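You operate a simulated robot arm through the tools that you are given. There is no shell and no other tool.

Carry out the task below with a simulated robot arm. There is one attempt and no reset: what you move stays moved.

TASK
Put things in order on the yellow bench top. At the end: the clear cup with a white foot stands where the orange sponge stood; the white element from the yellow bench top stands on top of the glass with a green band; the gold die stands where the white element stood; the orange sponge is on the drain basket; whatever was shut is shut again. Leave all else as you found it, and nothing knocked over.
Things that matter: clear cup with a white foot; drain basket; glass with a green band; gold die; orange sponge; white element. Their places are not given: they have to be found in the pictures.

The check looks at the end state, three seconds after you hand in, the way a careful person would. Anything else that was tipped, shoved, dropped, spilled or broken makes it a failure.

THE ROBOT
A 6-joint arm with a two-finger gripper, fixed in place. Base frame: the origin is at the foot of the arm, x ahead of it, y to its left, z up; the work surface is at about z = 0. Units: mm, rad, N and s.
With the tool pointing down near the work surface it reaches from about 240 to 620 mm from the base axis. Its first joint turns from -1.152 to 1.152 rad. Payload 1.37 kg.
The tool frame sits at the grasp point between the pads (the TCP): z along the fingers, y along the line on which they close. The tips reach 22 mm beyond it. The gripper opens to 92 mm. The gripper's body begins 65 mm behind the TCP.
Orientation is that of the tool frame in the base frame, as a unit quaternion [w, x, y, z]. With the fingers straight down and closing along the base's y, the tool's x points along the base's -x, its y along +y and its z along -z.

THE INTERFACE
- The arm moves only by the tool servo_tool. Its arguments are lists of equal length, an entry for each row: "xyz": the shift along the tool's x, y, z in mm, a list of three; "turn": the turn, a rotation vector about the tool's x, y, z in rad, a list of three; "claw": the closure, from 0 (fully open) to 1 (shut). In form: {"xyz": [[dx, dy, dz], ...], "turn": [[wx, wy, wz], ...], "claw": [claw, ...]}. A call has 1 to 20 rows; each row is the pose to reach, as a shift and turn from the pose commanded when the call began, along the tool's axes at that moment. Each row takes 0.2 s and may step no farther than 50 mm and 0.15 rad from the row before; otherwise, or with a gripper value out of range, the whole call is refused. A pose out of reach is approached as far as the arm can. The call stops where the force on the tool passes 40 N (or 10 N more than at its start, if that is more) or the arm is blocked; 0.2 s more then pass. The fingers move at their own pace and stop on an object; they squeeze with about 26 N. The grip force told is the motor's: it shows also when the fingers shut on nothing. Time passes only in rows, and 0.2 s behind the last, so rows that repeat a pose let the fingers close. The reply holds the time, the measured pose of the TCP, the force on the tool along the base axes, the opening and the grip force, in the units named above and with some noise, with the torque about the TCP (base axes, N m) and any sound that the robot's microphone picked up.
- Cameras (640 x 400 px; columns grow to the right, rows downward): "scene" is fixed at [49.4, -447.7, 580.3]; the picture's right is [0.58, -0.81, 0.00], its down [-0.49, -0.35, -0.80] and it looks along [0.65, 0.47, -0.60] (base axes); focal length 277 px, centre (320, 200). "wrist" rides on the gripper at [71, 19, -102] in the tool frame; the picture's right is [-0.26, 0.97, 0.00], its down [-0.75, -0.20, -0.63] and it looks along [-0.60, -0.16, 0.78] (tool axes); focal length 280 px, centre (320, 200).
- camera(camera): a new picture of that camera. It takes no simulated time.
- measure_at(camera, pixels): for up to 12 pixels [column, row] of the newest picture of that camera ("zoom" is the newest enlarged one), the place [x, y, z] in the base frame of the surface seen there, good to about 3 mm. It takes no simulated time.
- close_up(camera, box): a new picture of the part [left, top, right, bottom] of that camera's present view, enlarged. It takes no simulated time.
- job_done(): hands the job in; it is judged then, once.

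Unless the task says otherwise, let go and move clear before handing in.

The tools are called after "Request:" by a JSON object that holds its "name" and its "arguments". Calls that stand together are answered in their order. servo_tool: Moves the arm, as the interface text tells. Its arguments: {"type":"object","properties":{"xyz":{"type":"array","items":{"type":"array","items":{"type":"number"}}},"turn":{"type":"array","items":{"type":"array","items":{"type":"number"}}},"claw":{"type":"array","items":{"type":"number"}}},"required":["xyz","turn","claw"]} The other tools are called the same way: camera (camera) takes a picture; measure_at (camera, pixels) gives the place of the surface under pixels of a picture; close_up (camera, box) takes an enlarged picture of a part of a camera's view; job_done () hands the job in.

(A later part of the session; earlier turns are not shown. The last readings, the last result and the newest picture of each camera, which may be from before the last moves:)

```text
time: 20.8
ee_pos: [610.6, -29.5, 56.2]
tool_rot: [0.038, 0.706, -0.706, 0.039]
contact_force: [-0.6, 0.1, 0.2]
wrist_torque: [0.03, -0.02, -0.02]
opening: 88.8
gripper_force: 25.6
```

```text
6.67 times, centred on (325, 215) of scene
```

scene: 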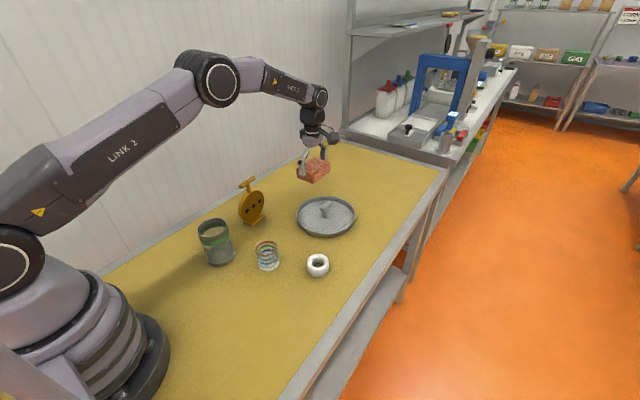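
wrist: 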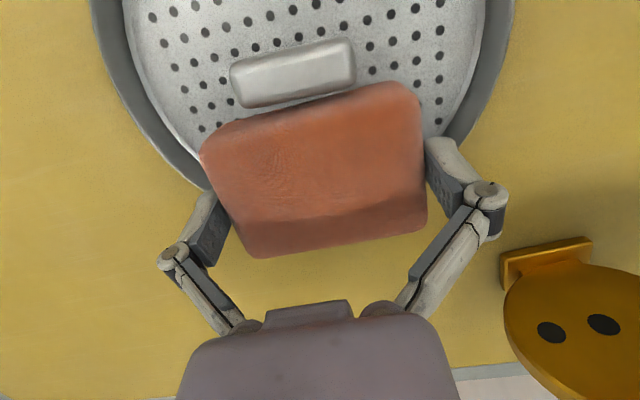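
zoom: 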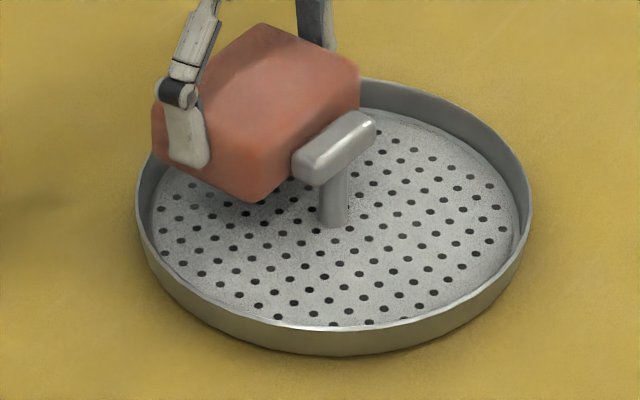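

Request:
{"name": "measure_at", "arguments": {"camera": "wrist", "pixels": [[220, 150], [310, 120], [400, 97], [240, 210], [320, 180], [410, 165], [260, 225], [415, 185], [300, 112], [380, 90], [270, 95], [340, 85]]}}

Request:
{"name": "measure_at", "arguments": {"camera": "zoom", "pixels": [[250, 195], [260, 145], [355, 75], [262, 30], [158, 110], [250, 170], [350, 95], [255, 190], [210, 150], [300, 80], [262, 185], [353, 105]]}}

```text
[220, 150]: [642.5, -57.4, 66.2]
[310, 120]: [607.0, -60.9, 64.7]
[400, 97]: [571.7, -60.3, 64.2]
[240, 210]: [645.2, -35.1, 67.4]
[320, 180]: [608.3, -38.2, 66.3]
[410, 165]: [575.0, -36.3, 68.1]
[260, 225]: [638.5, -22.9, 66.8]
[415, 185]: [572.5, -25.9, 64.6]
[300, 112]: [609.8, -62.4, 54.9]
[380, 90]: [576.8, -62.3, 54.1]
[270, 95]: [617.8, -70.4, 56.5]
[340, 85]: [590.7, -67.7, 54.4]
```

```text
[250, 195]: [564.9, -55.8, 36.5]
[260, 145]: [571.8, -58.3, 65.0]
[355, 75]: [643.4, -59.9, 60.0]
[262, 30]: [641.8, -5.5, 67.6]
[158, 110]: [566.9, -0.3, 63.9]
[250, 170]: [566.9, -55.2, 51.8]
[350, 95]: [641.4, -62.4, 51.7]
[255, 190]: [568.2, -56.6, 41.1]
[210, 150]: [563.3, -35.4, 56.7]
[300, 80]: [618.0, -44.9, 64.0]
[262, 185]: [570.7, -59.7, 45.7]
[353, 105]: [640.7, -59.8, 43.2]
```

The sponge is level now (top z≈65–67), its near face at y≈-61.5 and the bar edge at y≈-67. I shift 3.5 mm toward the bar and go down 14 mm straight, which should bring the lower edge just inside the rim.

Request:
{"name": "servo_tool", "arguments": {"xyz": [[3.5, 0, 0.4], [2.9, 0, 5.4], [2.4, 0, 9.9], [1.9, 0, 14.3], [1.9, 0, 14.3]], "turn": [[0, 0, 0], [0, 0, 0], [0, 0, 0], [0, 0, 0], [0, 0, 0]], "claw": [0.3, 0.3, 0.3, 0.3, 0.3]}}

Request:
{"name": "camera", "arguments": {"camera": "wrist"}}

Request:
{"name": "close_up", "arguments": {"camera": "scene", "box": [285, 185, 365, 245]}}

```text
time: 22.0
ee_pos: [610.8, -32.2, 44.8]
tool_rot: [0.037, 0.707, -0.706, 0.041]
contact_force: [-1.7, 1.8, 18.4]
wrist_torque: [0.18, 0.12, -0.11]
opening: 89.1
gripper_force: 25.8
```

```text
taken
```

wrist: 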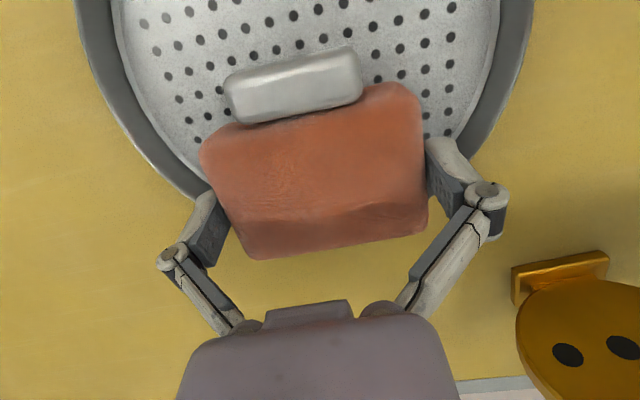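

```text
6.67 times, centred on (325, 215) of scene
```

zoom: 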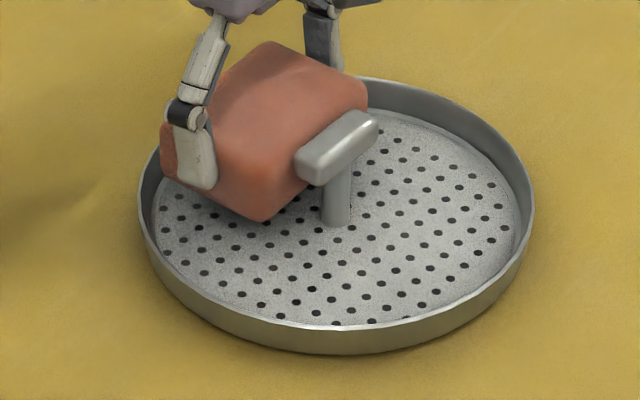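

Contact again at TCP z≈44.8 (18 N), and the torque (0.18 N·m) puts the support near the middle rather than at the outer corners. I'll measure the sponge's top plane to see whether it is level and how high it sits.

Request:
{"name": "measure_at", "arguments": {"camera": "wrist", "pixels": [[220, 155], [300, 135], [390, 105], [240, 200], [320, 180], [410, 160], [250, 225], [330, 210], [415, 195], [340, 235], [260, 250], [300, 120]]}}

Request:
{"name": "measure_at", "arguments": {"camera": "zoom", "pixels": [[265, 215], [265, 165], [365, 95], [262, 50], [165, 130], [250, 120], [300, 100], [275, 70], [338, 226], [312, 180], [325, 145], [240, 205]]}}

```text
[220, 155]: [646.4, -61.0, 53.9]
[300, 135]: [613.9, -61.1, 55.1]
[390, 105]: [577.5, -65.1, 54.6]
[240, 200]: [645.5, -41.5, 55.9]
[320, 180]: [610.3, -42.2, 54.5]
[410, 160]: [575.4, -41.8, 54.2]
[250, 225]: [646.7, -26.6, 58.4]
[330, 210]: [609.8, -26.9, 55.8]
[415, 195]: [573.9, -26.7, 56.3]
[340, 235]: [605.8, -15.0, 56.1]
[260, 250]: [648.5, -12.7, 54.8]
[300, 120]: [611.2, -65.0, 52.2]
```

```text
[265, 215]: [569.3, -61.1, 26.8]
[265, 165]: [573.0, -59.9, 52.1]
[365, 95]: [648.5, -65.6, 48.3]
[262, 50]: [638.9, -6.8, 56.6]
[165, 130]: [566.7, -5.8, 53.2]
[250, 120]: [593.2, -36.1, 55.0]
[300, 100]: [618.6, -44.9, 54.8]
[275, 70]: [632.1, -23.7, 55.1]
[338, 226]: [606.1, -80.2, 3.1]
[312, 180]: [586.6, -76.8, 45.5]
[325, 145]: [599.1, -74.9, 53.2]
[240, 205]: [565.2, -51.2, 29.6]
```

The sponge is level with its bottom at z≈20, i.e. resting at rim height, so it does not drop in flat. I'll lift, back off the bar, and pitch it inner-edge-down (0.26 rad) so its inner edge can rest on the floor and its outer edge on the rim.

Request:
{"name": "servo_tool", "arguments": {"xyz": [[0.8, 0, -7], [1.5, 0, -13.9], [-1, 0, -14.2], [-1, 0, -14.2], [-1, 0, -14.2], [-1, 0, -14.2]], "turn": [[0, 0, 0], [0, 0, 0], [0, 0, 0], [0, -0.13, 0], [0, -0.26, 0], [0, -0.26, 0]], "claw": [0.3, 0.3, 0.3, 0.3, 0.3, 0.3]}}

Request:
{"name": "camera", "arguments": {"camera": "wrist"}}

Request:
{"name": "close_up", "arguments": {"camera": "scene", "box": [285, 185, 365, 245]}}

```text
time: 23.4
ee_pos: [610.0, -30.2, 56.6]
tool_rot: [-0.054, 0.706, -0.705, -0.053]
contact_force: [0.1, -0.5, 0.3]
wrist_torque: [0.0, 0.02, -0.03]
opening: 89.0
gripper_force: 25.7
```

```text
taken
```

wrist: 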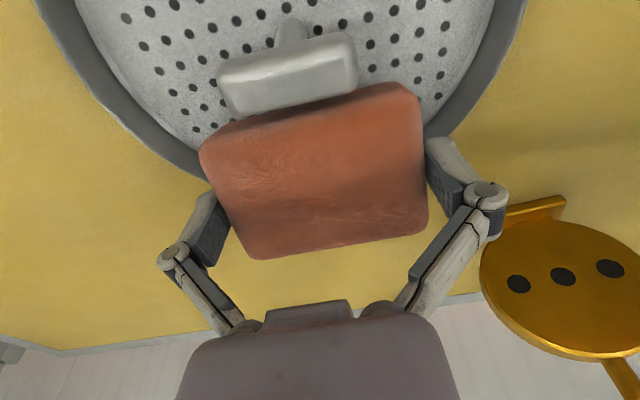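

```text
6.67 times, centred on (325, 215) of scene
```

zoom: 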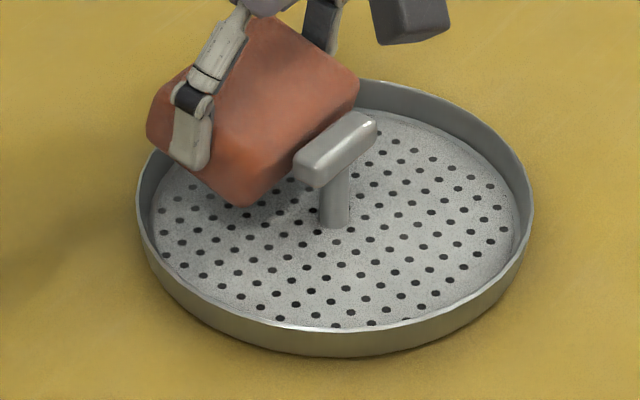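

The sponge is pitched inner-edge-down and no force shows. I'll check the distance of its upper edge to the bar before going down.

Request:
{"name": "measure_at", "arguments": {"camera": "wrist", "pixels": [[225, 135], [300, 118], [385, 92], [230, 160], [300, 140], [390, 115], [320, 180], [330, 230], [260, 245], [415, 215], [290, 95], [340, 80]]}}

Request:
{"name": "measure_at", "arguments": {"camera": "zoom", "pixels": [[240, 200], [255, 150], [355, 90], [225, 185], [262, 140], [350, 80], [300, 60], [262, 30], [345, 110], [250, 190], [312, 180], [330, 140]]}}

```text
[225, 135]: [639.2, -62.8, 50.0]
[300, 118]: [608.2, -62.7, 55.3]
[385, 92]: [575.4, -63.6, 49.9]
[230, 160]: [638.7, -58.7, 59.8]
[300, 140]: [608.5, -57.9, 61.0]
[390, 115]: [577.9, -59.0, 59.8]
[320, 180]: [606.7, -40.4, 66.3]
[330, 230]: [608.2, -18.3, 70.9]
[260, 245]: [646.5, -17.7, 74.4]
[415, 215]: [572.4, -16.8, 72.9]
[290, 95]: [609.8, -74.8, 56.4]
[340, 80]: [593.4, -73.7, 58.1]
```

```text
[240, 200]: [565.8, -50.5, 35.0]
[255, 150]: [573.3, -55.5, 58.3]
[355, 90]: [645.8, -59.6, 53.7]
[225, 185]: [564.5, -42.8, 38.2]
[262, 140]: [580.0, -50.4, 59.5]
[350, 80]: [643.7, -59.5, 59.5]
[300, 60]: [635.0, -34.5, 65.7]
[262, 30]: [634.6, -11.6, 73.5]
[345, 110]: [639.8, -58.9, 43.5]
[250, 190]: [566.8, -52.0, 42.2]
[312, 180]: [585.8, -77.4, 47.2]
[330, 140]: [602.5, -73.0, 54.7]
```

The upper inner edge is at y≈-63 with the bar at -67, so there is a 4 mm gap. I lower straight by 12 mm and watch the force: a touch at z≈20 would mean the basket behaves as a solid plate.

Request:
{"name": "servo_tool", "arguments": {"xyz": [[0.6, 0, 4], [1.2, 0, 8], [1.8, 0, 11.9], [1.8, 0, 11.9]], "turn": [[0, 0, 0], [0, 0, 0], [0, 0, 0], [0, 0, 0]], "claw": [0.3, 0.3, 0.3, 0.3]}}

Request:
{"name": "close_up", "arguments": {"camera": "scene", "box": [285, 185, 365, 245]}}

```text
time: 24.4
ee_pos: [611.2, -28.8, 45.6]
tool_rot: [-0.054, 0.705, -0.705, -0.053]
contact_force: [0.2, -0.2, 0.3]
wrist_torque: [0.0, -0.02, -0.01]
opening: 88.8
gripper_force: 25.8
```

```text
6.67 times, centred on (325, 215) of scene
```

zoom: 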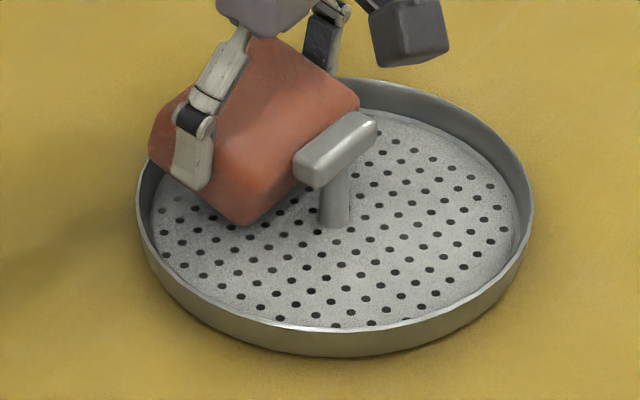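

No contact with the inner edge at z≈13, so the basket is hollow and the floor is reachable. I continue down in small steps until the inner edge touches the floor.

Request:
{"name": "servo_tool", "arguments": {"xyz": [[0.3, 0, 2], [0.6, 0, 4], [0.75, 0, 5], [0.75, 0, 5]], "turn": [[0, 0, 0], [0, 0, 0], [0, 0, 0], [0, 0, 0]], "claw": [0.3, 0.3, 0.3, 0.3]}}

Request:
{"name": "close_up", "arguments": {"camera": "scene", "box": [285, 185, 365, 245]}}

Request:
{"name": "camera", "arguments": {"camera": "wrist"}}

```text
time: 25.4
ee_pos: [611.4, -29.5, 39.9]
tool_rot: [-0.054, 0.706, -0.705, -0.052]
contact_force: [-1.0, -0.3, 3.9]
wrist_torque: [0.13, -0.19, -0.01]
opening: 89.2
gripper_force: 25.6
```

```text
6.67 times, centred on (325, 215) of scene
```

zoom: 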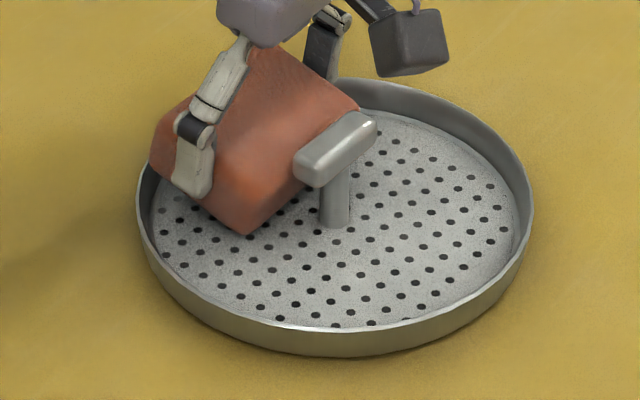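

```text
taken
```

wrist: 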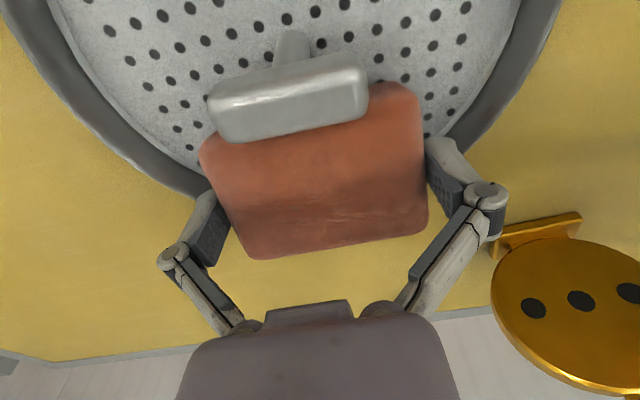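

A light touch (3.9 N, torque at the +x outer corner) shows that corner meets the rim first, so the basket centre seems to be at a lower x than the sponge. I'll fit the basket's rim circle from several points.

Request:
{"name": "measure_at", "arguments": {"camera": "zoom", "pixels": [[140, 215], [165, 268], [215, 304], [260, 322], [320, 331], [380, 327], [440, 309], [490, 277], [520, 240], [530, 205], [515, 165], [475, 122]]}}

Request:
{"name": "measure_at", "arguments": {"camera": "wrist", "pixels": [[25, 40], [60, 95], [110, 148], [150, 178], [555, 20], [535, 70], [505, 115], [478, 145], [215, 125], [365, 98], [290, 135], [290, 70]]}}

```text
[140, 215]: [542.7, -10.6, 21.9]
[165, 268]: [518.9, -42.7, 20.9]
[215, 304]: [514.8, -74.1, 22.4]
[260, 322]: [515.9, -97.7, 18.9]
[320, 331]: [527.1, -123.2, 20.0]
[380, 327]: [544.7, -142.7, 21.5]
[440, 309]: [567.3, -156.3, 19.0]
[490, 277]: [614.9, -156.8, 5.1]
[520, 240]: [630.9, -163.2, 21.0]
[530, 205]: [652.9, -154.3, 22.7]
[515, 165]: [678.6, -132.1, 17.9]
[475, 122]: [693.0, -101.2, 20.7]
```

```text
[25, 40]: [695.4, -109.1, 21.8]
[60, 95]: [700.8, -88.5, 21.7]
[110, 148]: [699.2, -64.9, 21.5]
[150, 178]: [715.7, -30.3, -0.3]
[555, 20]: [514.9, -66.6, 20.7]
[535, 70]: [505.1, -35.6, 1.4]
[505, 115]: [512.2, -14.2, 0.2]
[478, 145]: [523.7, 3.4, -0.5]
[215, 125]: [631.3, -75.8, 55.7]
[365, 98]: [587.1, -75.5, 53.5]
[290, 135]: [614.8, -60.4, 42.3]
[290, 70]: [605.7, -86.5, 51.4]
```

The rim fit gives the basket centre at about (608,-74), so the sponge is 3 mm too far in +x; the earlier jam was probably marginal. I lift, level the sponge again, align it in x and try once more to lower it flat, watching the force.

Request:
{"name": "servo_tool", "arguments": {"xyz": [[-1.2, 0, -8], [-2.4, 3, -15.8], [-2.4, 3, -15.8], [-2.4, 3, -15.8], [0.6, 3, -16.2], [0.6, 3, -16.2]], "turn": [[0, 0, 0], [0, 0, 0], [0, 0.13, 0], [0, 0.26, 0], [0, 0.26, 0], [0, 0.26, 0]], "claw": [0.3, 0.3, 0.3, 0.3, 0.3, 0.3]}}

Request:
{"name": "camera", "arguments": {"camera": "wrist"}}

Request:
{"name": "close_up", "arguments": {"camera": "scene", "box": [285, 185, 365, 245]}}

```text
time: 26.8
ee_pos: [606.3, -33.1, 56.5]
tool_rot: [0.038, 0.707, -0.705, 0.04]
contact_force: [0.0, 0.7, 0.1]
wrist_torque: [0.03, -0.01, -0.03]
opening: 89.3
gripper_force: 25.7
```

```text
taken
```

wrist: 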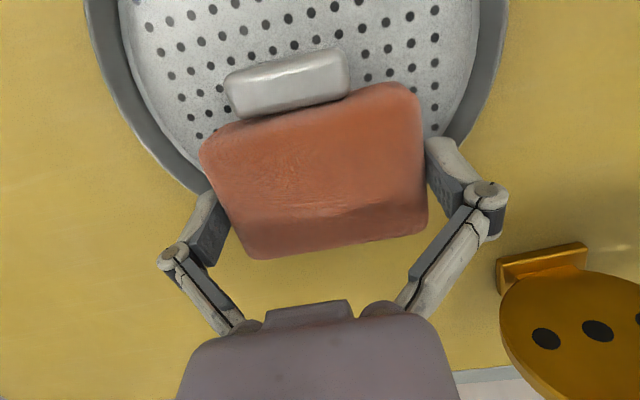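

```text
6.67 times, centred on (325, 215) of scene
```

zoom: 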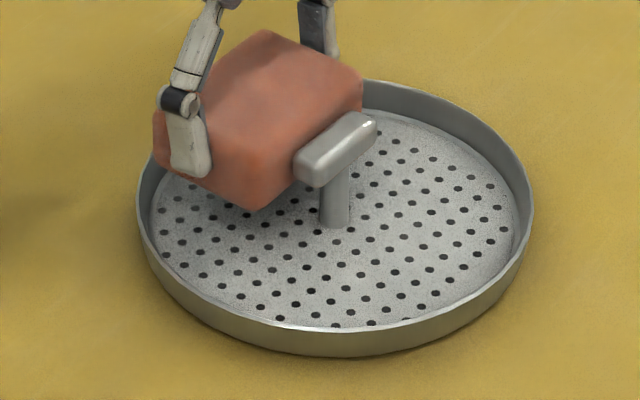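

The sponge is level and centred at x≈607. I lower it straight by 10, then up to 15 mm in small steps and read the force.

Request:
{"name": "servo_tool", "arguments": {"xyz": [[-0.5, 0, 5], [-1.1, 0, 9.9], [-1.4, 0, 12.4], [-1.4, 0, 12.4]], "turn": [[0, 0, 0], [0, 0, 0], [0, 0, 0], [0, 0, 0]], "claw": [0.3, 0.3, 0.3, 0.3]}}

Request:
{"name": "close_up", "arguments": {"camera": "scene", "box": [285, 185, 365, 245]}}

```text
time: 27.8
ee_pos: [608.5, -33.9, 44.9]
tool_rot: [-0.037, -0.706, 0.707, -0.04]
contact_force: [-3.2, 0.1, 16.1]
wrist_torque: [0.38, 0.02, 0.01]
opening: 89.1
gripper_force: 25.9
```

```text
6.67 times, centred on (325, 215) of scene
```

zoom: 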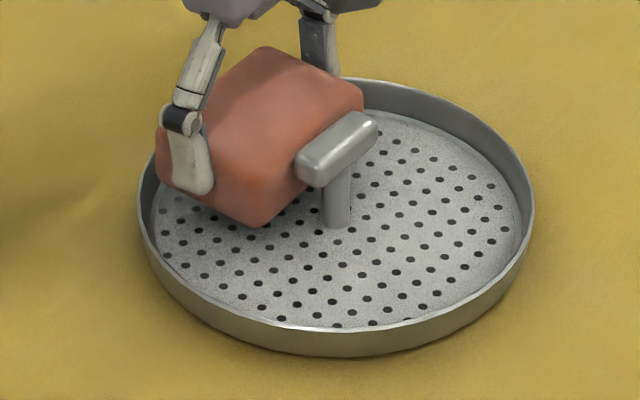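

Both outer corners still land on the rim (16 N, centred in x), so it will not go in flat beside the bar. I return to the pitched placement: lift, pitch 0.26 rad, and lower with the inner edge on the floor and outer corners on the rim.

Request:
{"name": "servo_tool", "arguments": {"xyz": [[0.7, 0, -6], [1.3, 0, -11.9], [-1, 0, -12.2], [-1, 0, -12.2], [-1, 0, -12.2], [-1, 0, -12.2]], "turn": [[0, 0, 0], [0, 0, 0], [0, 0, 0], [0, -0.14, 0], [0, -0.28, 0], [0, -0.28, 0]], "claw": [0.3, 0.3, 0.3, 0.3, 0.3, 0.3]}}

Request:
{"name": "camera", "arguments": {"camera": "wrist"}}

Request:
{"name": "close_up", "arguments": {"camera": "scene", "box": [285, 185, 365, 245]}}

```text
time: 29.2
ee_pos: [608.3, -30.9, 54.9]
tool_rot: [-0.061, 0.705, -0.704, -0.059]
contact_force: [-0.1, -0.4, -0.5]
wrist_torque: [0.02, -0.05, -0.02]
opening: 89.2
gripper_force: 25.4
```

```text
taken
```

wrist: 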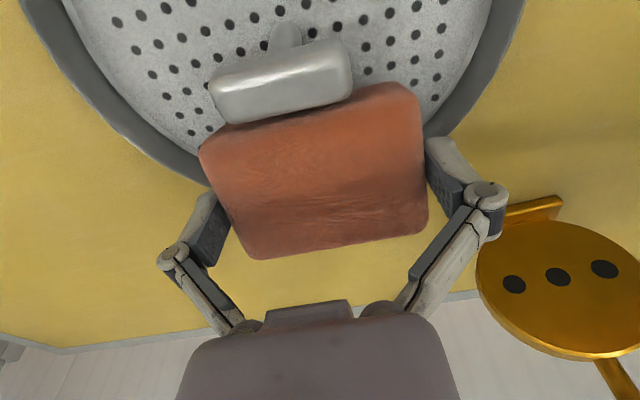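

```text
6.67 times, centred on (325, 215) of scene
```

zoom: 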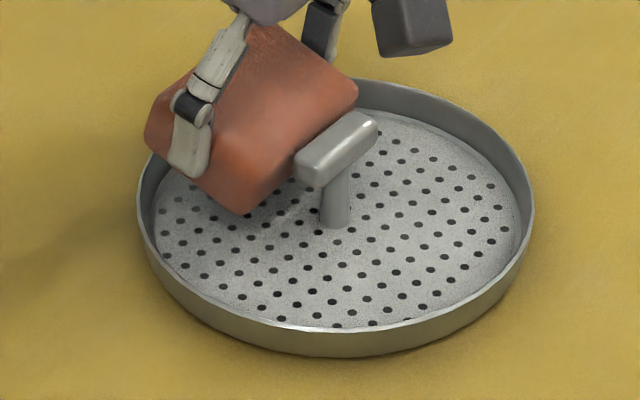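

Pitched about 16°, no contact. I lower 15 mm and then creep.

Request:
{"name": "servo_tool", "arguments": {"xyz": [[0.8, 0, 5], [1.7, 0, 9.9], [2.2, 0, 12.8], [2.5, 0, 14.8], [2.5, 0, 14.8]], "turn": [[0, 0, 0], [0, 0, 0], [0, 0, 0], [0, 0, 0], [0, 0, 0]], "claw": [0.3, 0.3, 0.3, 0.3, 0.3]}}

Request:
{"name": "close_up", "arguments": {"camera": "scene", "box": [285, 185, 365, 245]}}

Request:
{"name": "camera", "arguments": {"camera": "wrist"}}

```text
time: 30.4
ee_pos: [606.8, -29.3, 40.5]
tool_rot: [-0.061, 0.705, -0.704, -0.059]
contact_force: [-0.3, -0.6, -0.8]
wrist_torque: [-0.04, -0.01, 0.0]
opening: 89.1
gripper_force: 25.9
```

```text
6.67 times, centred on (325, 215) of scene
```

zoom: 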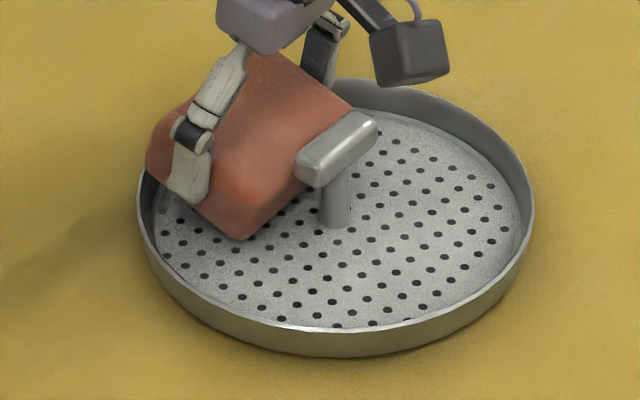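

```text
taken
```

wrist: 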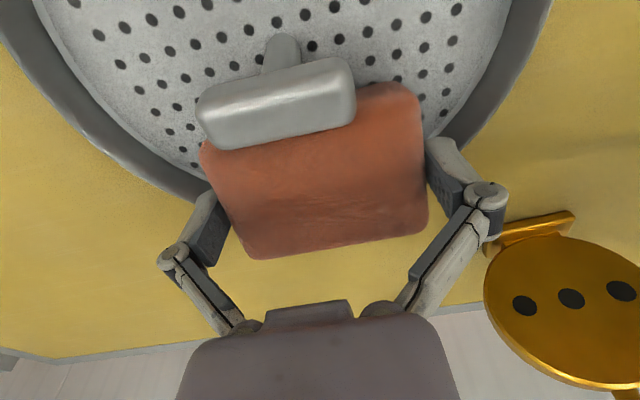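

Still no contact at z≈40.5. I continue down by 3 mm.

Request:
{"name": "servo_tool", "arguments": {"xyz": [[0.25, 0, 1.5], [0.5, 0, 3], [0.5, 0, 3]], "turn": [[0, 0, 0], [0, 0, 0], [0, 0, 0]], "claw": [0.3, 0.3, 0.3]}}

```text
time: 31.2
ee_pos: [608.4, -31.0, 37.4]
tool_rot: [-0.061, 0.705, -0.704, -0.058]
contact_force: [-3.2, -2.8, 11.8]
wrist_torque: [0.29, -0.22, 0.0]
opening: 89.0
gripper_force: 25.9
```

The outer corners now rest on the rim (11.8 N) with the inner edge about at floor level. I open the gripper slowly in place and look.

Request:
{"name": "servo_tool", "arguments": {"xyz": [[0, 0, -0.5], [0, 0, -0.5], [0, 0, -0.5], [0, 0, -0.5]], "turn": [[0, 0, 0], [0, 0, 0], [0, 0, 0], [0, 0, 0]], "claw": [0.02, 0, 0, 0]}}

Request:
{"name": "close_up", "arguments": {"camera": "scene", "box": [285, 185, 365, 245]}}

Request:
{"name": "camera", "arguments": {"camera": "wrist"}}

```text
time: 32.2
ee_pos: [607.2, -30.0, 37.9]
tool_rot: [-0.06, 0.705, -0.704, -0.06]
contact_force: [-0.3, -1.3, 0.4]
wrist_torque: [0.04, -0.02, 0.0]
opening: 92.1
gripper_force: 0.0
```

```text
6.67 times, centred on (325, 215) of scene
```

zoom: 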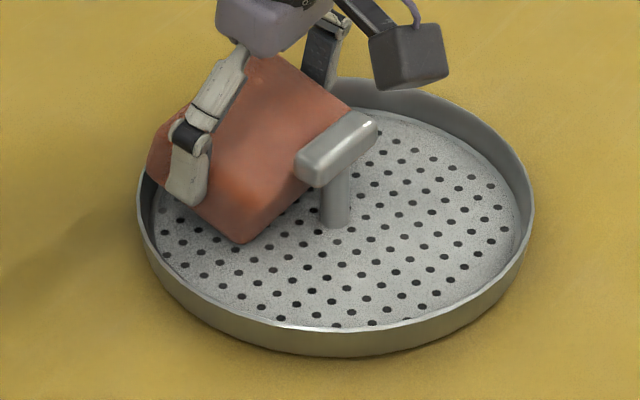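

```text
taken
```

wrist: 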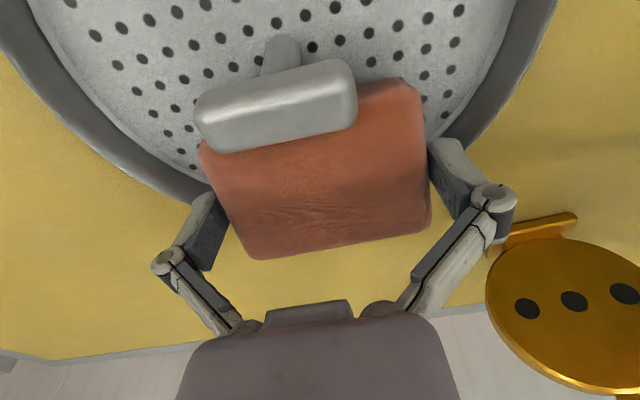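

The sponge stays put after release, forces are near zero. I withdraw along the finger axis and look at the result.

Request:
{"name": "servo_tool", "arguments": {"xyz": [[0, 0, -8], [0, 0, -20], [0, 0, -45], [0, 0, -80], [0, 0, -110], [0, 0, -110]], "turn": [[0, 0, 0], [0, 0, 0], [0, 0, 0], [0, 0.08, 0], [0, 0.17, 0], [0, 0.17, 0]], "claw": [0, 0, 0, 0, 0, 0]}}

Request:
{"name": "close_up", "arguments": {"camera": "scene", "box": [285, 185, 365, 245]}}

Request:
{"name": "camera", "arguments": {"camera": "wrist"}}

```text
time: 33.6
ee_pos: [608.5, -47.8, 146.6]
tool_rot: [0.001, 0.708, -0.706, 0.001]
contact_force: [0.5, 0.9, 0.3]
wrist_torque: [-0.03, 0.03, -0.01]
opening: 91.8
gripper_force: 0.0
```

```text
6.67 times, centred on (325, 215) of scene
```

zoom: 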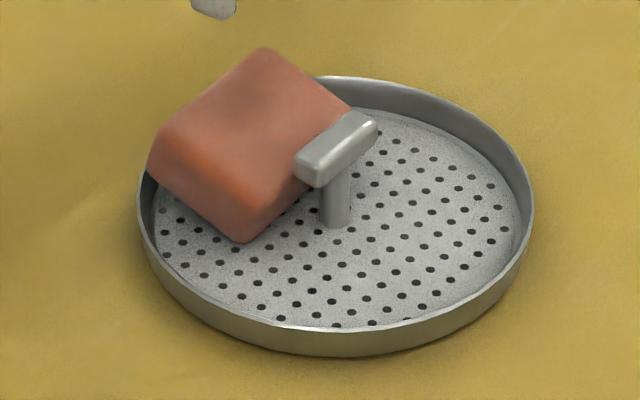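

```text
taken
```

wrist: 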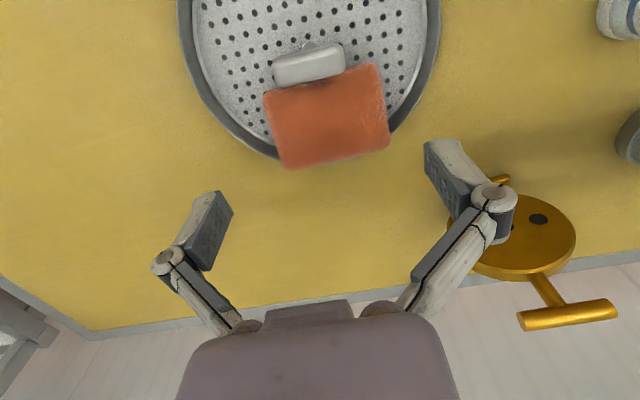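

The sponge rests tilted between floor and rim. I measure its corners and the basket to judge how firmly it sits.

Request:
{"name": "measure_at", "arguments": {"camera": "wrist", "pixels": [[270, 100], [320, 88], [378, 75], [280, 130], [325, 118], [380, 105], [288, 160], [330, 152], [383, 142], [300, 75], [335, 65], [310, 60]]}}

Request:
{"name": "measure_at", "arguments": {"camera": "zoom", "pixels": [[240, 238], [245, 205], [160, 130], [155, 170], [268, 55], [345, 105], [250, 120], [165, 200], [335, 228], [320, 331], [530, 205], [140, 215]]}}

```text
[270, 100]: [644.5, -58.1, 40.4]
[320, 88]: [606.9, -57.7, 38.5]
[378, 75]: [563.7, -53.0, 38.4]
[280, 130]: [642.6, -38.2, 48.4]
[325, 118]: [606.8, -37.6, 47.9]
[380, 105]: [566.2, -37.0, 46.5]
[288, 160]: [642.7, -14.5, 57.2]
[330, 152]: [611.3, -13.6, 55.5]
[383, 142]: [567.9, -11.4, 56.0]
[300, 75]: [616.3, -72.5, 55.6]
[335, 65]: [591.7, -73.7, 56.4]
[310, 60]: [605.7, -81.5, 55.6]
```

```text
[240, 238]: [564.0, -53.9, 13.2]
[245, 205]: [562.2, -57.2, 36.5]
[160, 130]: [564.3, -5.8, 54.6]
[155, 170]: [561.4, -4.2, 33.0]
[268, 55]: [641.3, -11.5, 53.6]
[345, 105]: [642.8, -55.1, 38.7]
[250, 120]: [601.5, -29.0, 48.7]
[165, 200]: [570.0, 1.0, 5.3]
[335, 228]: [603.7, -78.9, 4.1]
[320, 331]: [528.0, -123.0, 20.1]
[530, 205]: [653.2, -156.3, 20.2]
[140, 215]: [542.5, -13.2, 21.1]
```

The sponge leans at roughly 18° between floor and rim, clear of the bar, with its centre well inside the basket. The basket itself is about 6 mm off (centre now ≈(608,-74), originally ≈(610,-68.5)), so I'll close the fingers and nudge its handle back from the -y side.

Request:
{"name": "servo_tool", "arguments": {"xyz": [[27, 0, 0], [54, 0, 0], [54, 0, 0], [54, 0, 0], [54, 0, 20], [54, 0, 50], [54, 0, 70], [54, 0, 84], [54, 0, 84]], "turn": [[0, 0, 0], [0, 0, 0], [0, 0, 0], [0, 0, 0], [0, 0, 0], [0, 0, 0], [0, 0, 0], [0, 0, 0], [0, 0, 0]], "claw": [0.5, 1, 1, 1, 1, 1, 1, 1, 1]}}

Request:
{"name": "close_up", "arguments": {"camera": "scene", "box": [285, 185, 365, 245]}}

Request:
{"name": "camera", "arguments": {"camera": "wrist"}}

```text
time: 35.6
ee_pos: [607.5, -104.1, 63.3]
tool_rot: [0.0, 0.708, -0.706, 0.0]
contact_force: [0.7, 0.0, -0.1]
wrist_torque: [0.0, -0.03, 0.01]
opening: 0.0
gripper_force: 26.0
```

```text
6.67 times, centred on (325, 215) of scene
```

zoom: 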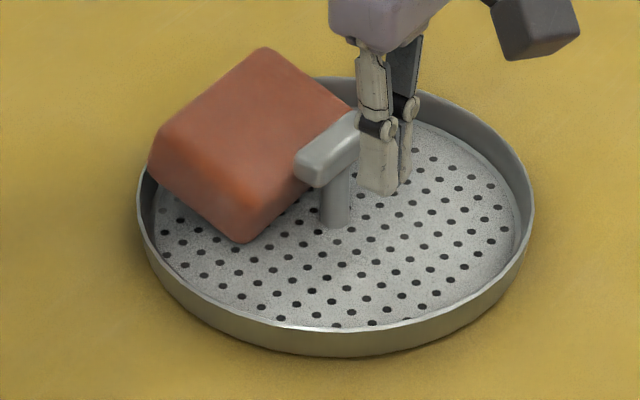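

```text
taken
```

wrist: 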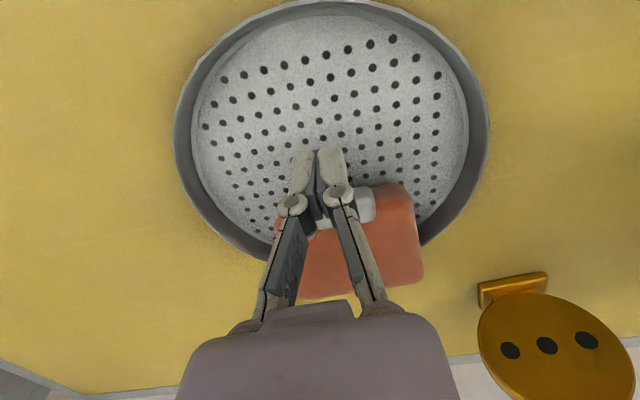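

The closed fingers stand beside the bar on its -y side. I push slowly toward +y and check.

Request:
{"name": "servo_tool", "arguments": {"xyz": [[-6, 0, 0], [-11, 0, 0], [-13, 0, 0], [-14, 0, 0], [-15, 0, 0], [-16, 0, 0], [-17, 0, 0], [-17, 0, 0]], "turn": [[0, 0, 0], [0, 0, 0], [0, 0, 0], [0, 0, 0], [0, 0, 0], [0, 0, 0], [0, 0, 0], [0, 0, 0]], "claw": [1, 1, 1, 1, 1, 1, 1, 1]}}

Request:
{"name": "close_up", "arguments": {"camera": "scene", "box": [285, 185, 365, 245]}}

```text
time: 37.4
ee_pos: [606.1, -86.0, 61.5]
tool_rot: [0.001, 0.708, -0.707, 0.0]
contact_force: [-0.4, -0.9, 0.5]
wrist_torque: [0.04, 0.01, -0.04]
opening: 0.1
gripper_force: 26.1
```

```text
6.67 times, centred on (325, 215) of scene
```

zoom: 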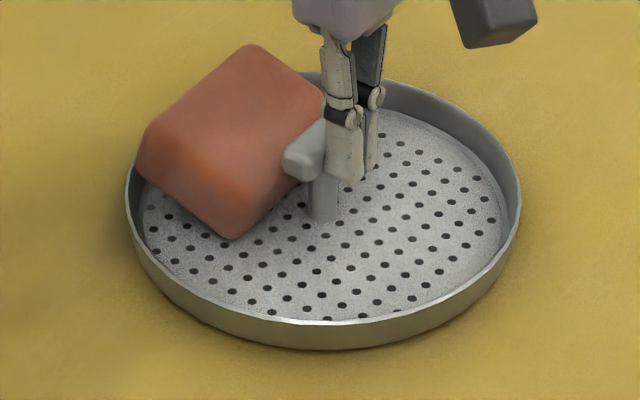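

The rim is now at columns 126–521 and the stem at (323,220), within about 1–2 mm of the starting picture; the sponge rode along. I back off and rise.

Request:
{"name": "servo_tool", "arguments": {"xyz": [[6, 0, 0], [12, 0, 0], [12, 0, -40], [12, 0, -85], [12, 0, -130], [12, 0, -130]], "turn": [[0, 0, 0], [0, 0, 0], [0, 0, 0], [0, 0, 0], [0, 0, 0], [0, 0, 0]], "claw": [1, 1, 1, 0.5, 0, 0]}}

Request:
{"name": "close_up", "arguments": {"camera": "scene", "box": [285, 185, 365, 245]}}

Request:
{"name": "camera", "arguments": {"camera": "wrist"}}

```text
time: 38.8
ee_pos: [606.1, -99.7, 192.0]
tool_rot: [-0.001, 0.708, -0.707, 0.0]
contact_force: [-0.1, -0.1, 0.2]
wrist_torque: [0.01, -0.02, 0.0]
opening: 83.0
gripper_force: 0.1
```

```text
6.67 times, centred on (325, 215) of scene
```

zoom: 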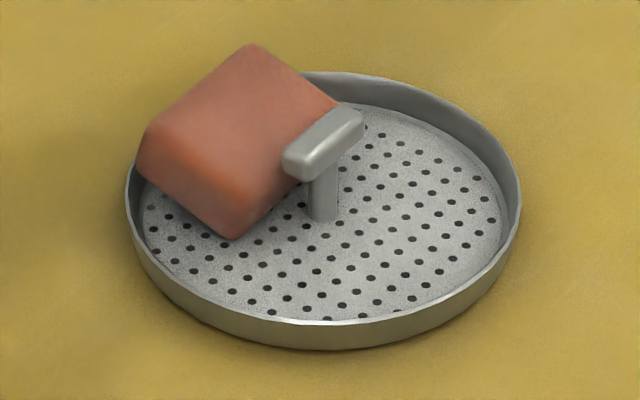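

```text
taken
```

wrist: 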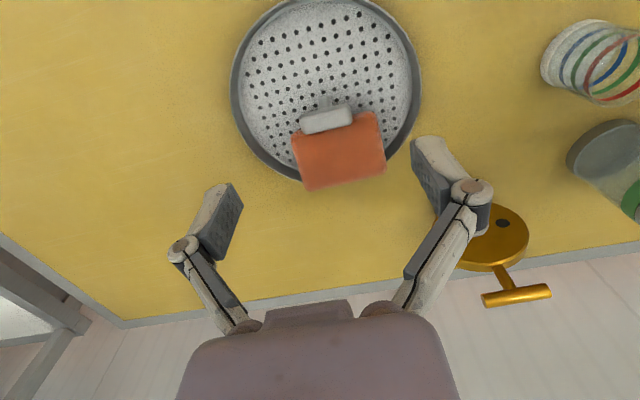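

The sponge sits on the basket and the basket is back. Next is the cup: I fly to hover over it at about (368,-50), turning the tool back so it closes along y.

Request:
{"name": "servo_tool", "arguments": {"xyz": [[-4.5, 21.6, -10], [-9, 43.3, -10], [-13.6, 64.9, -10], [-18.2, 86.5, -10], [-22.7, 108.2, -10], [-27.3, 129.8, -10], [-31.8, 151.5, -10], [-36.4, 173.1, -10], [-40.9, 194.7, -10], [-45.5, 216.4, -10], [-50, 238, -10], [-50, 238, -10]], "turn": [[0, 0, 0.143], [0, 0, 0.286], [0, 0, 0.428], [0, 0, 0.571], [0, 0, 0.714], [0, 0, 0.857], [0, 0, 1.0], [0, 0, 1.142], [0, 0, 1.285], [0, 0, 1.428], [0, 0, 1.571], [0, 0, 1.571]], "claw": [0, 0, 0, 0, 0, 0, 0, 0, 0, 0, 0, 0]}}

Request:
{"name": "camera", "arguments": {"camera": "wrist"}}

Request:
{"name": "camera", "arguments": {"camera": "scene"}}

```text
time: 41.4
ee_pos: [368.6, -48.1, 202.1]
tool_rot: [0.0, -0.001, 1.0, 0.001]
contact_force: [0.3, -0.4, 0.6]
wrist_torque: [-0.03, 0.0, 0.03]
opening: 91.7
gripper_force: 0.0
```

```text
taken
```

wrist: 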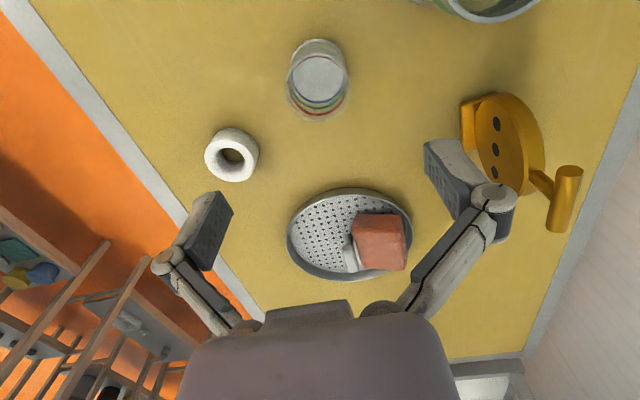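

```text
taken
```

scene: 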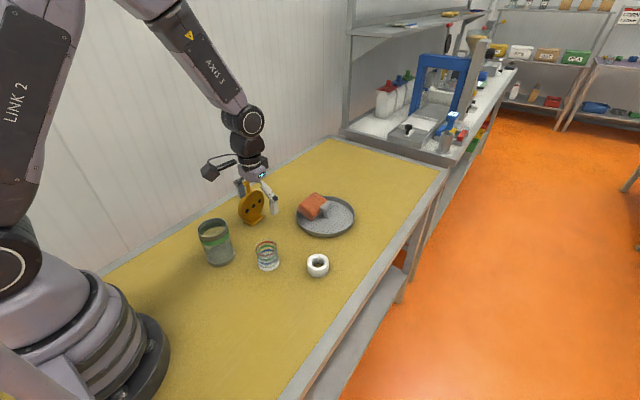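

The cup is at (318,78) in the wrist view, straight under the gripper. I zoom to find its centre.

Request:
{"name": "close_up", "arguments": {"camera": "wrist", "box": [265, 25, 375, 130]}}

```text
3.81 times, centred on (320, 78) of wrist
```

zoom: 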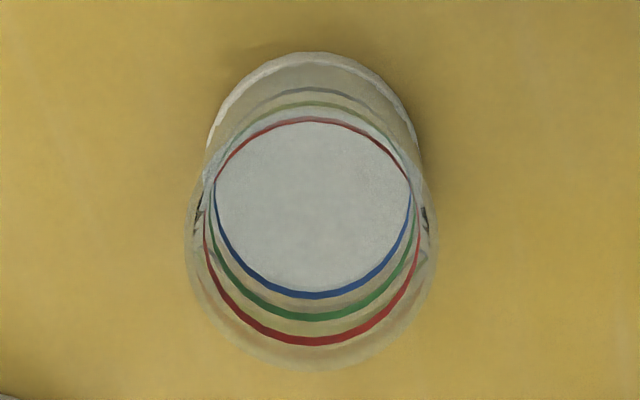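

Request:
{"name": "measure_at", "arguments": {"camera": "zoom", "pixels": [[310, 342], [205, 230], [419, 230], [310, 120], [310, 290], [225, 150], [405, 155], [310, 200], [310, 60], [212, 130], [415, 130], [310, 362]]}}

```text
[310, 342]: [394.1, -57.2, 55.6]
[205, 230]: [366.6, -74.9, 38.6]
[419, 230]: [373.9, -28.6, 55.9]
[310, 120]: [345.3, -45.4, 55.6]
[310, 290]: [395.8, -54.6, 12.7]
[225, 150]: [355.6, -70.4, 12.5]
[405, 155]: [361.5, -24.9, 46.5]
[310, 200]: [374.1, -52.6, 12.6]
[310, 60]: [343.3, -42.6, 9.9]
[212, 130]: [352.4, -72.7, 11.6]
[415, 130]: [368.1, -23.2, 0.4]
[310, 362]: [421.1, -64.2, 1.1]
```

The cup centre is about (369.5,-51), about 54 mm wide and roughly 65–70 mm tall. I centre the open gripper over it and go down to z≈110 first to re-check.

Request:
{"name": "servo_tool", "arguments": {"xyz": [[-0.9, -2.6, 45], [-0.9, -2.6, 90], [-0.9, -2.6, 90]], "turn": [[0, 0, 0], [0, 0, 0], [0, 0, 0]], "claw": [0, 0, 0]}}

Request:
{"name": "camera", "arguments": {"camera": "wrist"}}

Request:
{"name": "close_up", "arguments": {"camera": "scene", "box": [190, 170, 330, 290]}}

```text
time: 42.2
ee_pos: [370.6, -51.5, 109.4]
tool_rot: [0.001, 0.0, 1.0, -0.001]
contact_force: [-0.6, -0.7, -0.2]
wrist_torque: [0.0, 0.01, 0.01]
opening: 91.9
gripper_force: 0.0
```

```text
taken
```

wrist: 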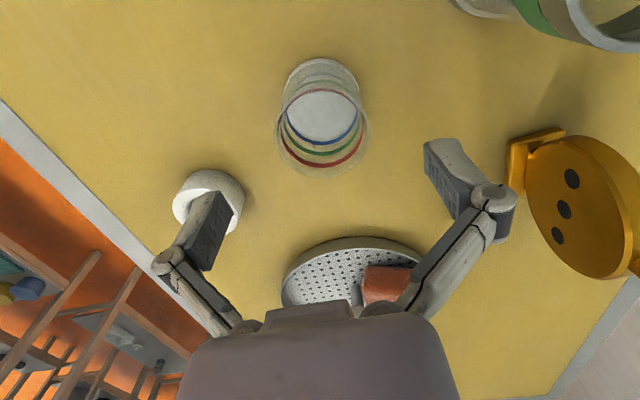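

```text
3.33 times, centred on (260, 230) of scene
```

zoom: 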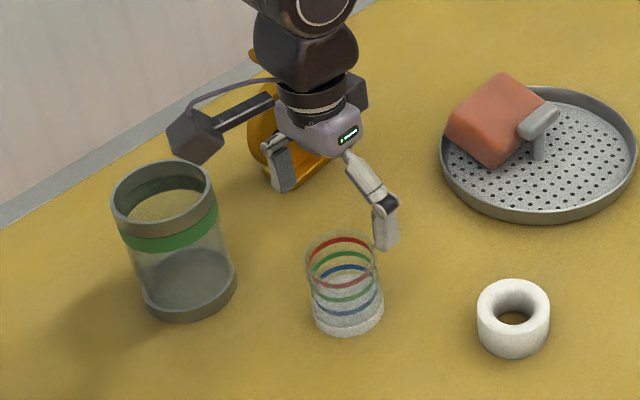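

The cup is centred between the fingers and everything around is clear. I descend to z≈38 and close.

Request:
{"name": "servo_tool", "arguments": {"xyz": [[0, 0.5, 35], [0, 0.5, 60], [0, 0.5, 71], [0, 0.5, 71], [0, 0.5, 71], [0, 0.5, 71], [0, 0.5, 71], [0, 0.5, 71]], "turn": [[0, 0, 0], [0, 0, 0], [0, 0, 0], [0, 0, 0], [0, 0, 0], [0, 0, 0], [0, 0, 0], [0, 0, 0]], "claw": [0, 0, 0, 0, 0.3, 0.5, 0.5, 0.5]}}

Request:
{"name": "close_up", "arguments": {"camera": "scene", "box": [190, 170, 330, 290]}}

```text
time: 44.0
ee_pos: [369.6, -51.0, 40.7]
tool_rot: [0.001, 0.0, 1.0, 0.0]
contact_force: [0.4, -1.2, 1.9]
wrist_torque: [-0.09, 0.0, 0.03]
opening: 54.1
gripper_force: 26.0
```

```text
3.33 times, centred on (260, 230) of scene
```

zoom: 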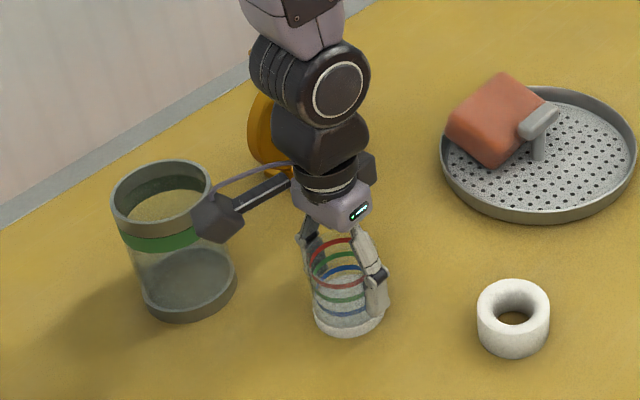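

The cup is held at 54.1 mm. I lift it 60 mm and carry it level to the sponge's old place (229.8,-190.2).

Request:
{"name": "servo_tool", "arguments": {"xyz": [[0, 0, -10], [0, 0, -35], [0, 0, -60], [28, -28, -60], [56, -56, -60], [84, -84, -60], [112, -111.5, -60], [139.7, -139.2, -60], [139.7, -139.2, -60], [139.7, -139.2, -60]], "turn": [[0, 0, 0], [0, 0, 0], [0, 0, 0], [0, 0, 0], [0, 0, 0], [0, 0, 0], [0, 0, 0], [0, 0, 0], [0, 0, 0], [0, 0, 0]], "claw": [0.5, 0.5, 0.5, 0.5, 0.5, 0.5, 0.5, 0.5, 0.5, 0.5]}}

Request:
{"name": "camera", "arguments": {"camera": "scene"}}

Request:
{"name": "camera", "arguments": {"camera": "wrist"}}

```text
time: 46.2
ee_pos: [229.6, -190.7, 100.3]
tool_rot: [0.0, -0.001, 1.0, 0.0]
contact_force: [-0.2, -0.2, -0.3]
wrist_torque: [0.0, 0.01, 0.0]
opening: 54.0
gripper_force: 26.0
```

```text
taken
```

scene: 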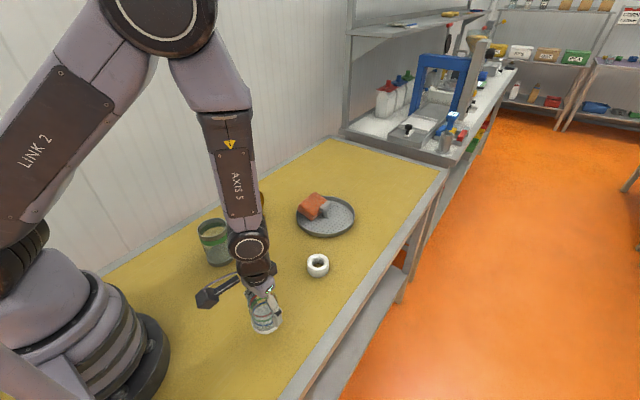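

```text
taken
```

wrist: 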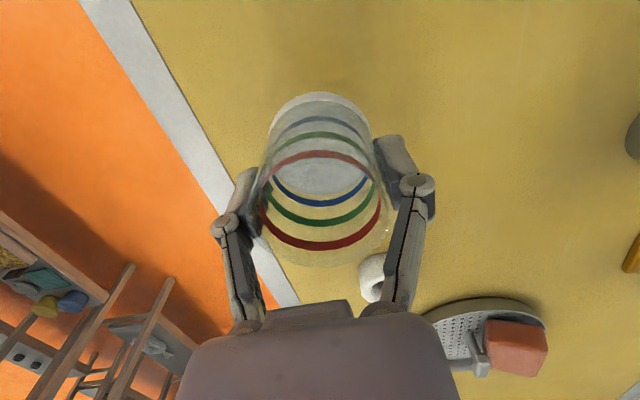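

The cup hangs upright over the target. I lower it by 58 mm, then creep the last millimetres.

Request:
{"name": "servo_tool", "arguments": {"xyz": [[0, 0, 25], [0, 0, 48], [0, 0, 55], [0, 0, 58], [0, 0, 59], [0, 0, 59]], "turn": [[0, 0, 0], [0, 0, 0], [0, 0, 0], [0, 0, 0], [0, 0, 0], [0, 0, 0]], "claw": [0.5, 0.5, 0.5, 0.5, 0.5, 0.5]}}

```text
time: 47.6
ee_pos: [230.2, -191.0, 42.2]
tool_rot: [0.001, -0.001, 1.0, 0.0]
contact_force: [0.1, 0.2, 0.5]
wrist_torque: [-0.01, -0.01, 0.03]
opening: 53.9
gripper_force: 25.7
```

No contact yet at z≈42; I creep down by another millimetre or two.

Request:
{"name": "servo_tool", "arguments": {"xyz": [[0, 0, 0.7], [0, 0, 1.2], [0, 0, 1.2]], "turn": [[0, 0, 0], [0, 0, 0], [0, 0, 0]], "claw": [0.5, 0.5, 0.5]}}

```text
time: 48.4
ee_pos: [230.6, -189.7, 41.0]
tool_rot: [0.001, -0.001, 1.0, -0.001]
contact_force: [0.2, -0.3, 0.9]
wrist_torque: [-0.04, -0.04, 0.0]
opening: 54.0
gripper_force: 26.0
```

The commanded height equals the grasp height again and a slight contact shows, so the cup is on the bench. I open and withdraw straight up.

Request:
{"name": "servo_tool", "arguments": {"xyz": [[0, 0, 0], [0, 0, 0], [0, 0, 0], [0, 0, 0], [0, 0, -20], [0, 0, -50], [0, 0, -95], [0, 0, -140], [0, 0, -140]], "turn": [[0, 0, 0], [0, 0, 0], [0, 0, 0], [0, 0, 0], [0, 0, 0], [0, 0, 0], [0, 0, 0], [0, 0, 0], [0, 0, 0]], "claw": [0.35, 0.2, 0, 0, 0, 0, 0, 0, 0]}}

Request:
{"name": "camera", "arguments": {"camera": "scene"}}

Request:
{"name": "camera", "arguments": {"camera": "wrist"}}

```text
time: 50.4
ee_pos: [229.3, -189.7, 179.0]
tool_rot: [0.001, -0.001, 1.0, 0.0]
contact_force: [-0.8, -0.1, -0.1]
wrist_torque: [0.02, 0.0, 0.0]
opening: 91.8
gripper_force: 0.2
```

```text
taken
```

scene: 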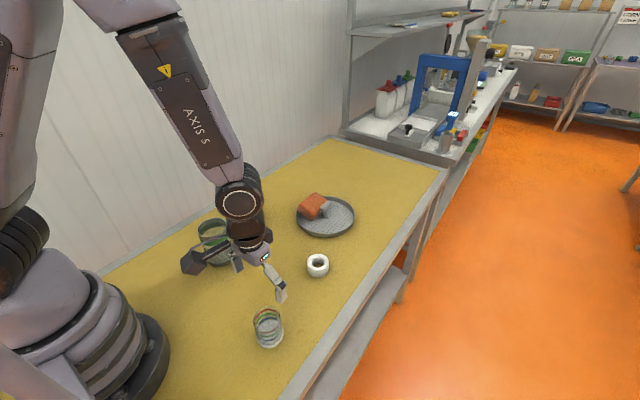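

```text
taken
```

wrist: 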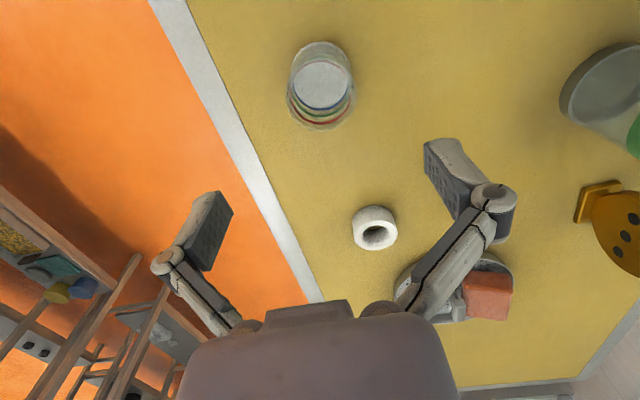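

The cup stands where the sponge was. Next the white ring: I move over to (427.5,-171.3) and look before gripping.

Request:
{"name": "servo_tool", "arguments": {"xyz": [[-40, 3.6, 0], [-80, 7.4, 0], [-120, 11, 0], [-160, 14.8, 0], [-198.2, 18.4, 0], [-198.2, 18.4, 40], [-198.2, 18.4, 80], [-198.2, 18.4, 80]], "turn": [[0, 0, 0], [0, 0, 0], [0, 0, 0], [0, 0, 0], [0, 0, 0], [0, 0, 0], [0, 0, 0], [0, 0, 0]], "claw": [0, 0, 0, 0, 0, 0, 0, 0]}}

Request:
{"name": "camera", "arguments": {"camera": "wrist"}}

```text
time: 52.2
ee_pos: [430.2, -170.0, 101.1]
tool_rot: [0.0, 0.0, 1.0, 0.0]
contact_force: [1.0, -0.6, -0.5]
wrist_torque: [0.0, 0.01, 0.03]
opening: 91.8
gripper_force: 0.0
```

```text
taken
```

wrist: 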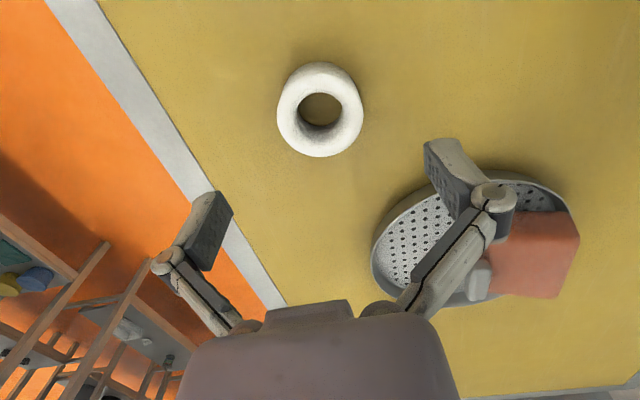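

Request:
{"name": "close_up", "arguments": {"camera": "wrist", "box": [265, 50, 375, 170]}}

```text
3.33 times, centred on (320, 110) of wrist
```

zoom: 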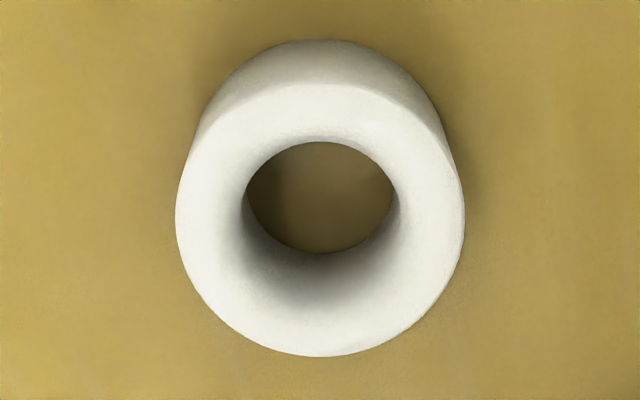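

Request:
{"name": "measure_at", "arguments": {"camera": "zoom", "pixels": [[180, 220], [460, 220], [320, 350], [325, 88], [215, 130], [430, 130], [220, 315], [425, 310], [200, 165], [450, 165], [260, 340], [385, 340]]}}

Request:
{"name": "servo_tool", "arguments": {"xyz": [[0, 0, 0]], "turn": [[0, 0, 0]], "claw": [0]}}

Request:
{"name": "servo_tool", "arguments": {"xyz": [[0, 0, 0]], "turn": [[0, 0, 0]], "claw": [0]}}

```text
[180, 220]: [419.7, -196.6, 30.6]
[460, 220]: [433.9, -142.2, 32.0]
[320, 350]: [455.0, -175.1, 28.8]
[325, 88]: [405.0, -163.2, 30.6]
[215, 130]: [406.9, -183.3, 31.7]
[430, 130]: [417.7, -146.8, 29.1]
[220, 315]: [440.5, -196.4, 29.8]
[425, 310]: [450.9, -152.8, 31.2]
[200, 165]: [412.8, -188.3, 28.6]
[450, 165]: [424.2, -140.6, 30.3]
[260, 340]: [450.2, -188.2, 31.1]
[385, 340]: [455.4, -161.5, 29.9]
```

```text
time: 52.6
ee_pos: [430.6, -170.3, 101.9]
tool_rot: [0.0, -0.001, 1.0, 0.0]
contact_force: [0.5, 0.1, -0.5]
wrist_torque: [0.02, 0.01, -0.02]
opening: 92.0
gripper_force: 0.1
```

```text
time: 53.0
ee_pos: [430.5, -170.1, 101.6]
tool_rot: [0.0, 0.0, 1.0, 0.0]
contact_force: [0.0, -1.1, 0.3]
wrist_torque: [0.05, 0.02, 0.05]
opening: 92.1
gripper_force: 0.1
```

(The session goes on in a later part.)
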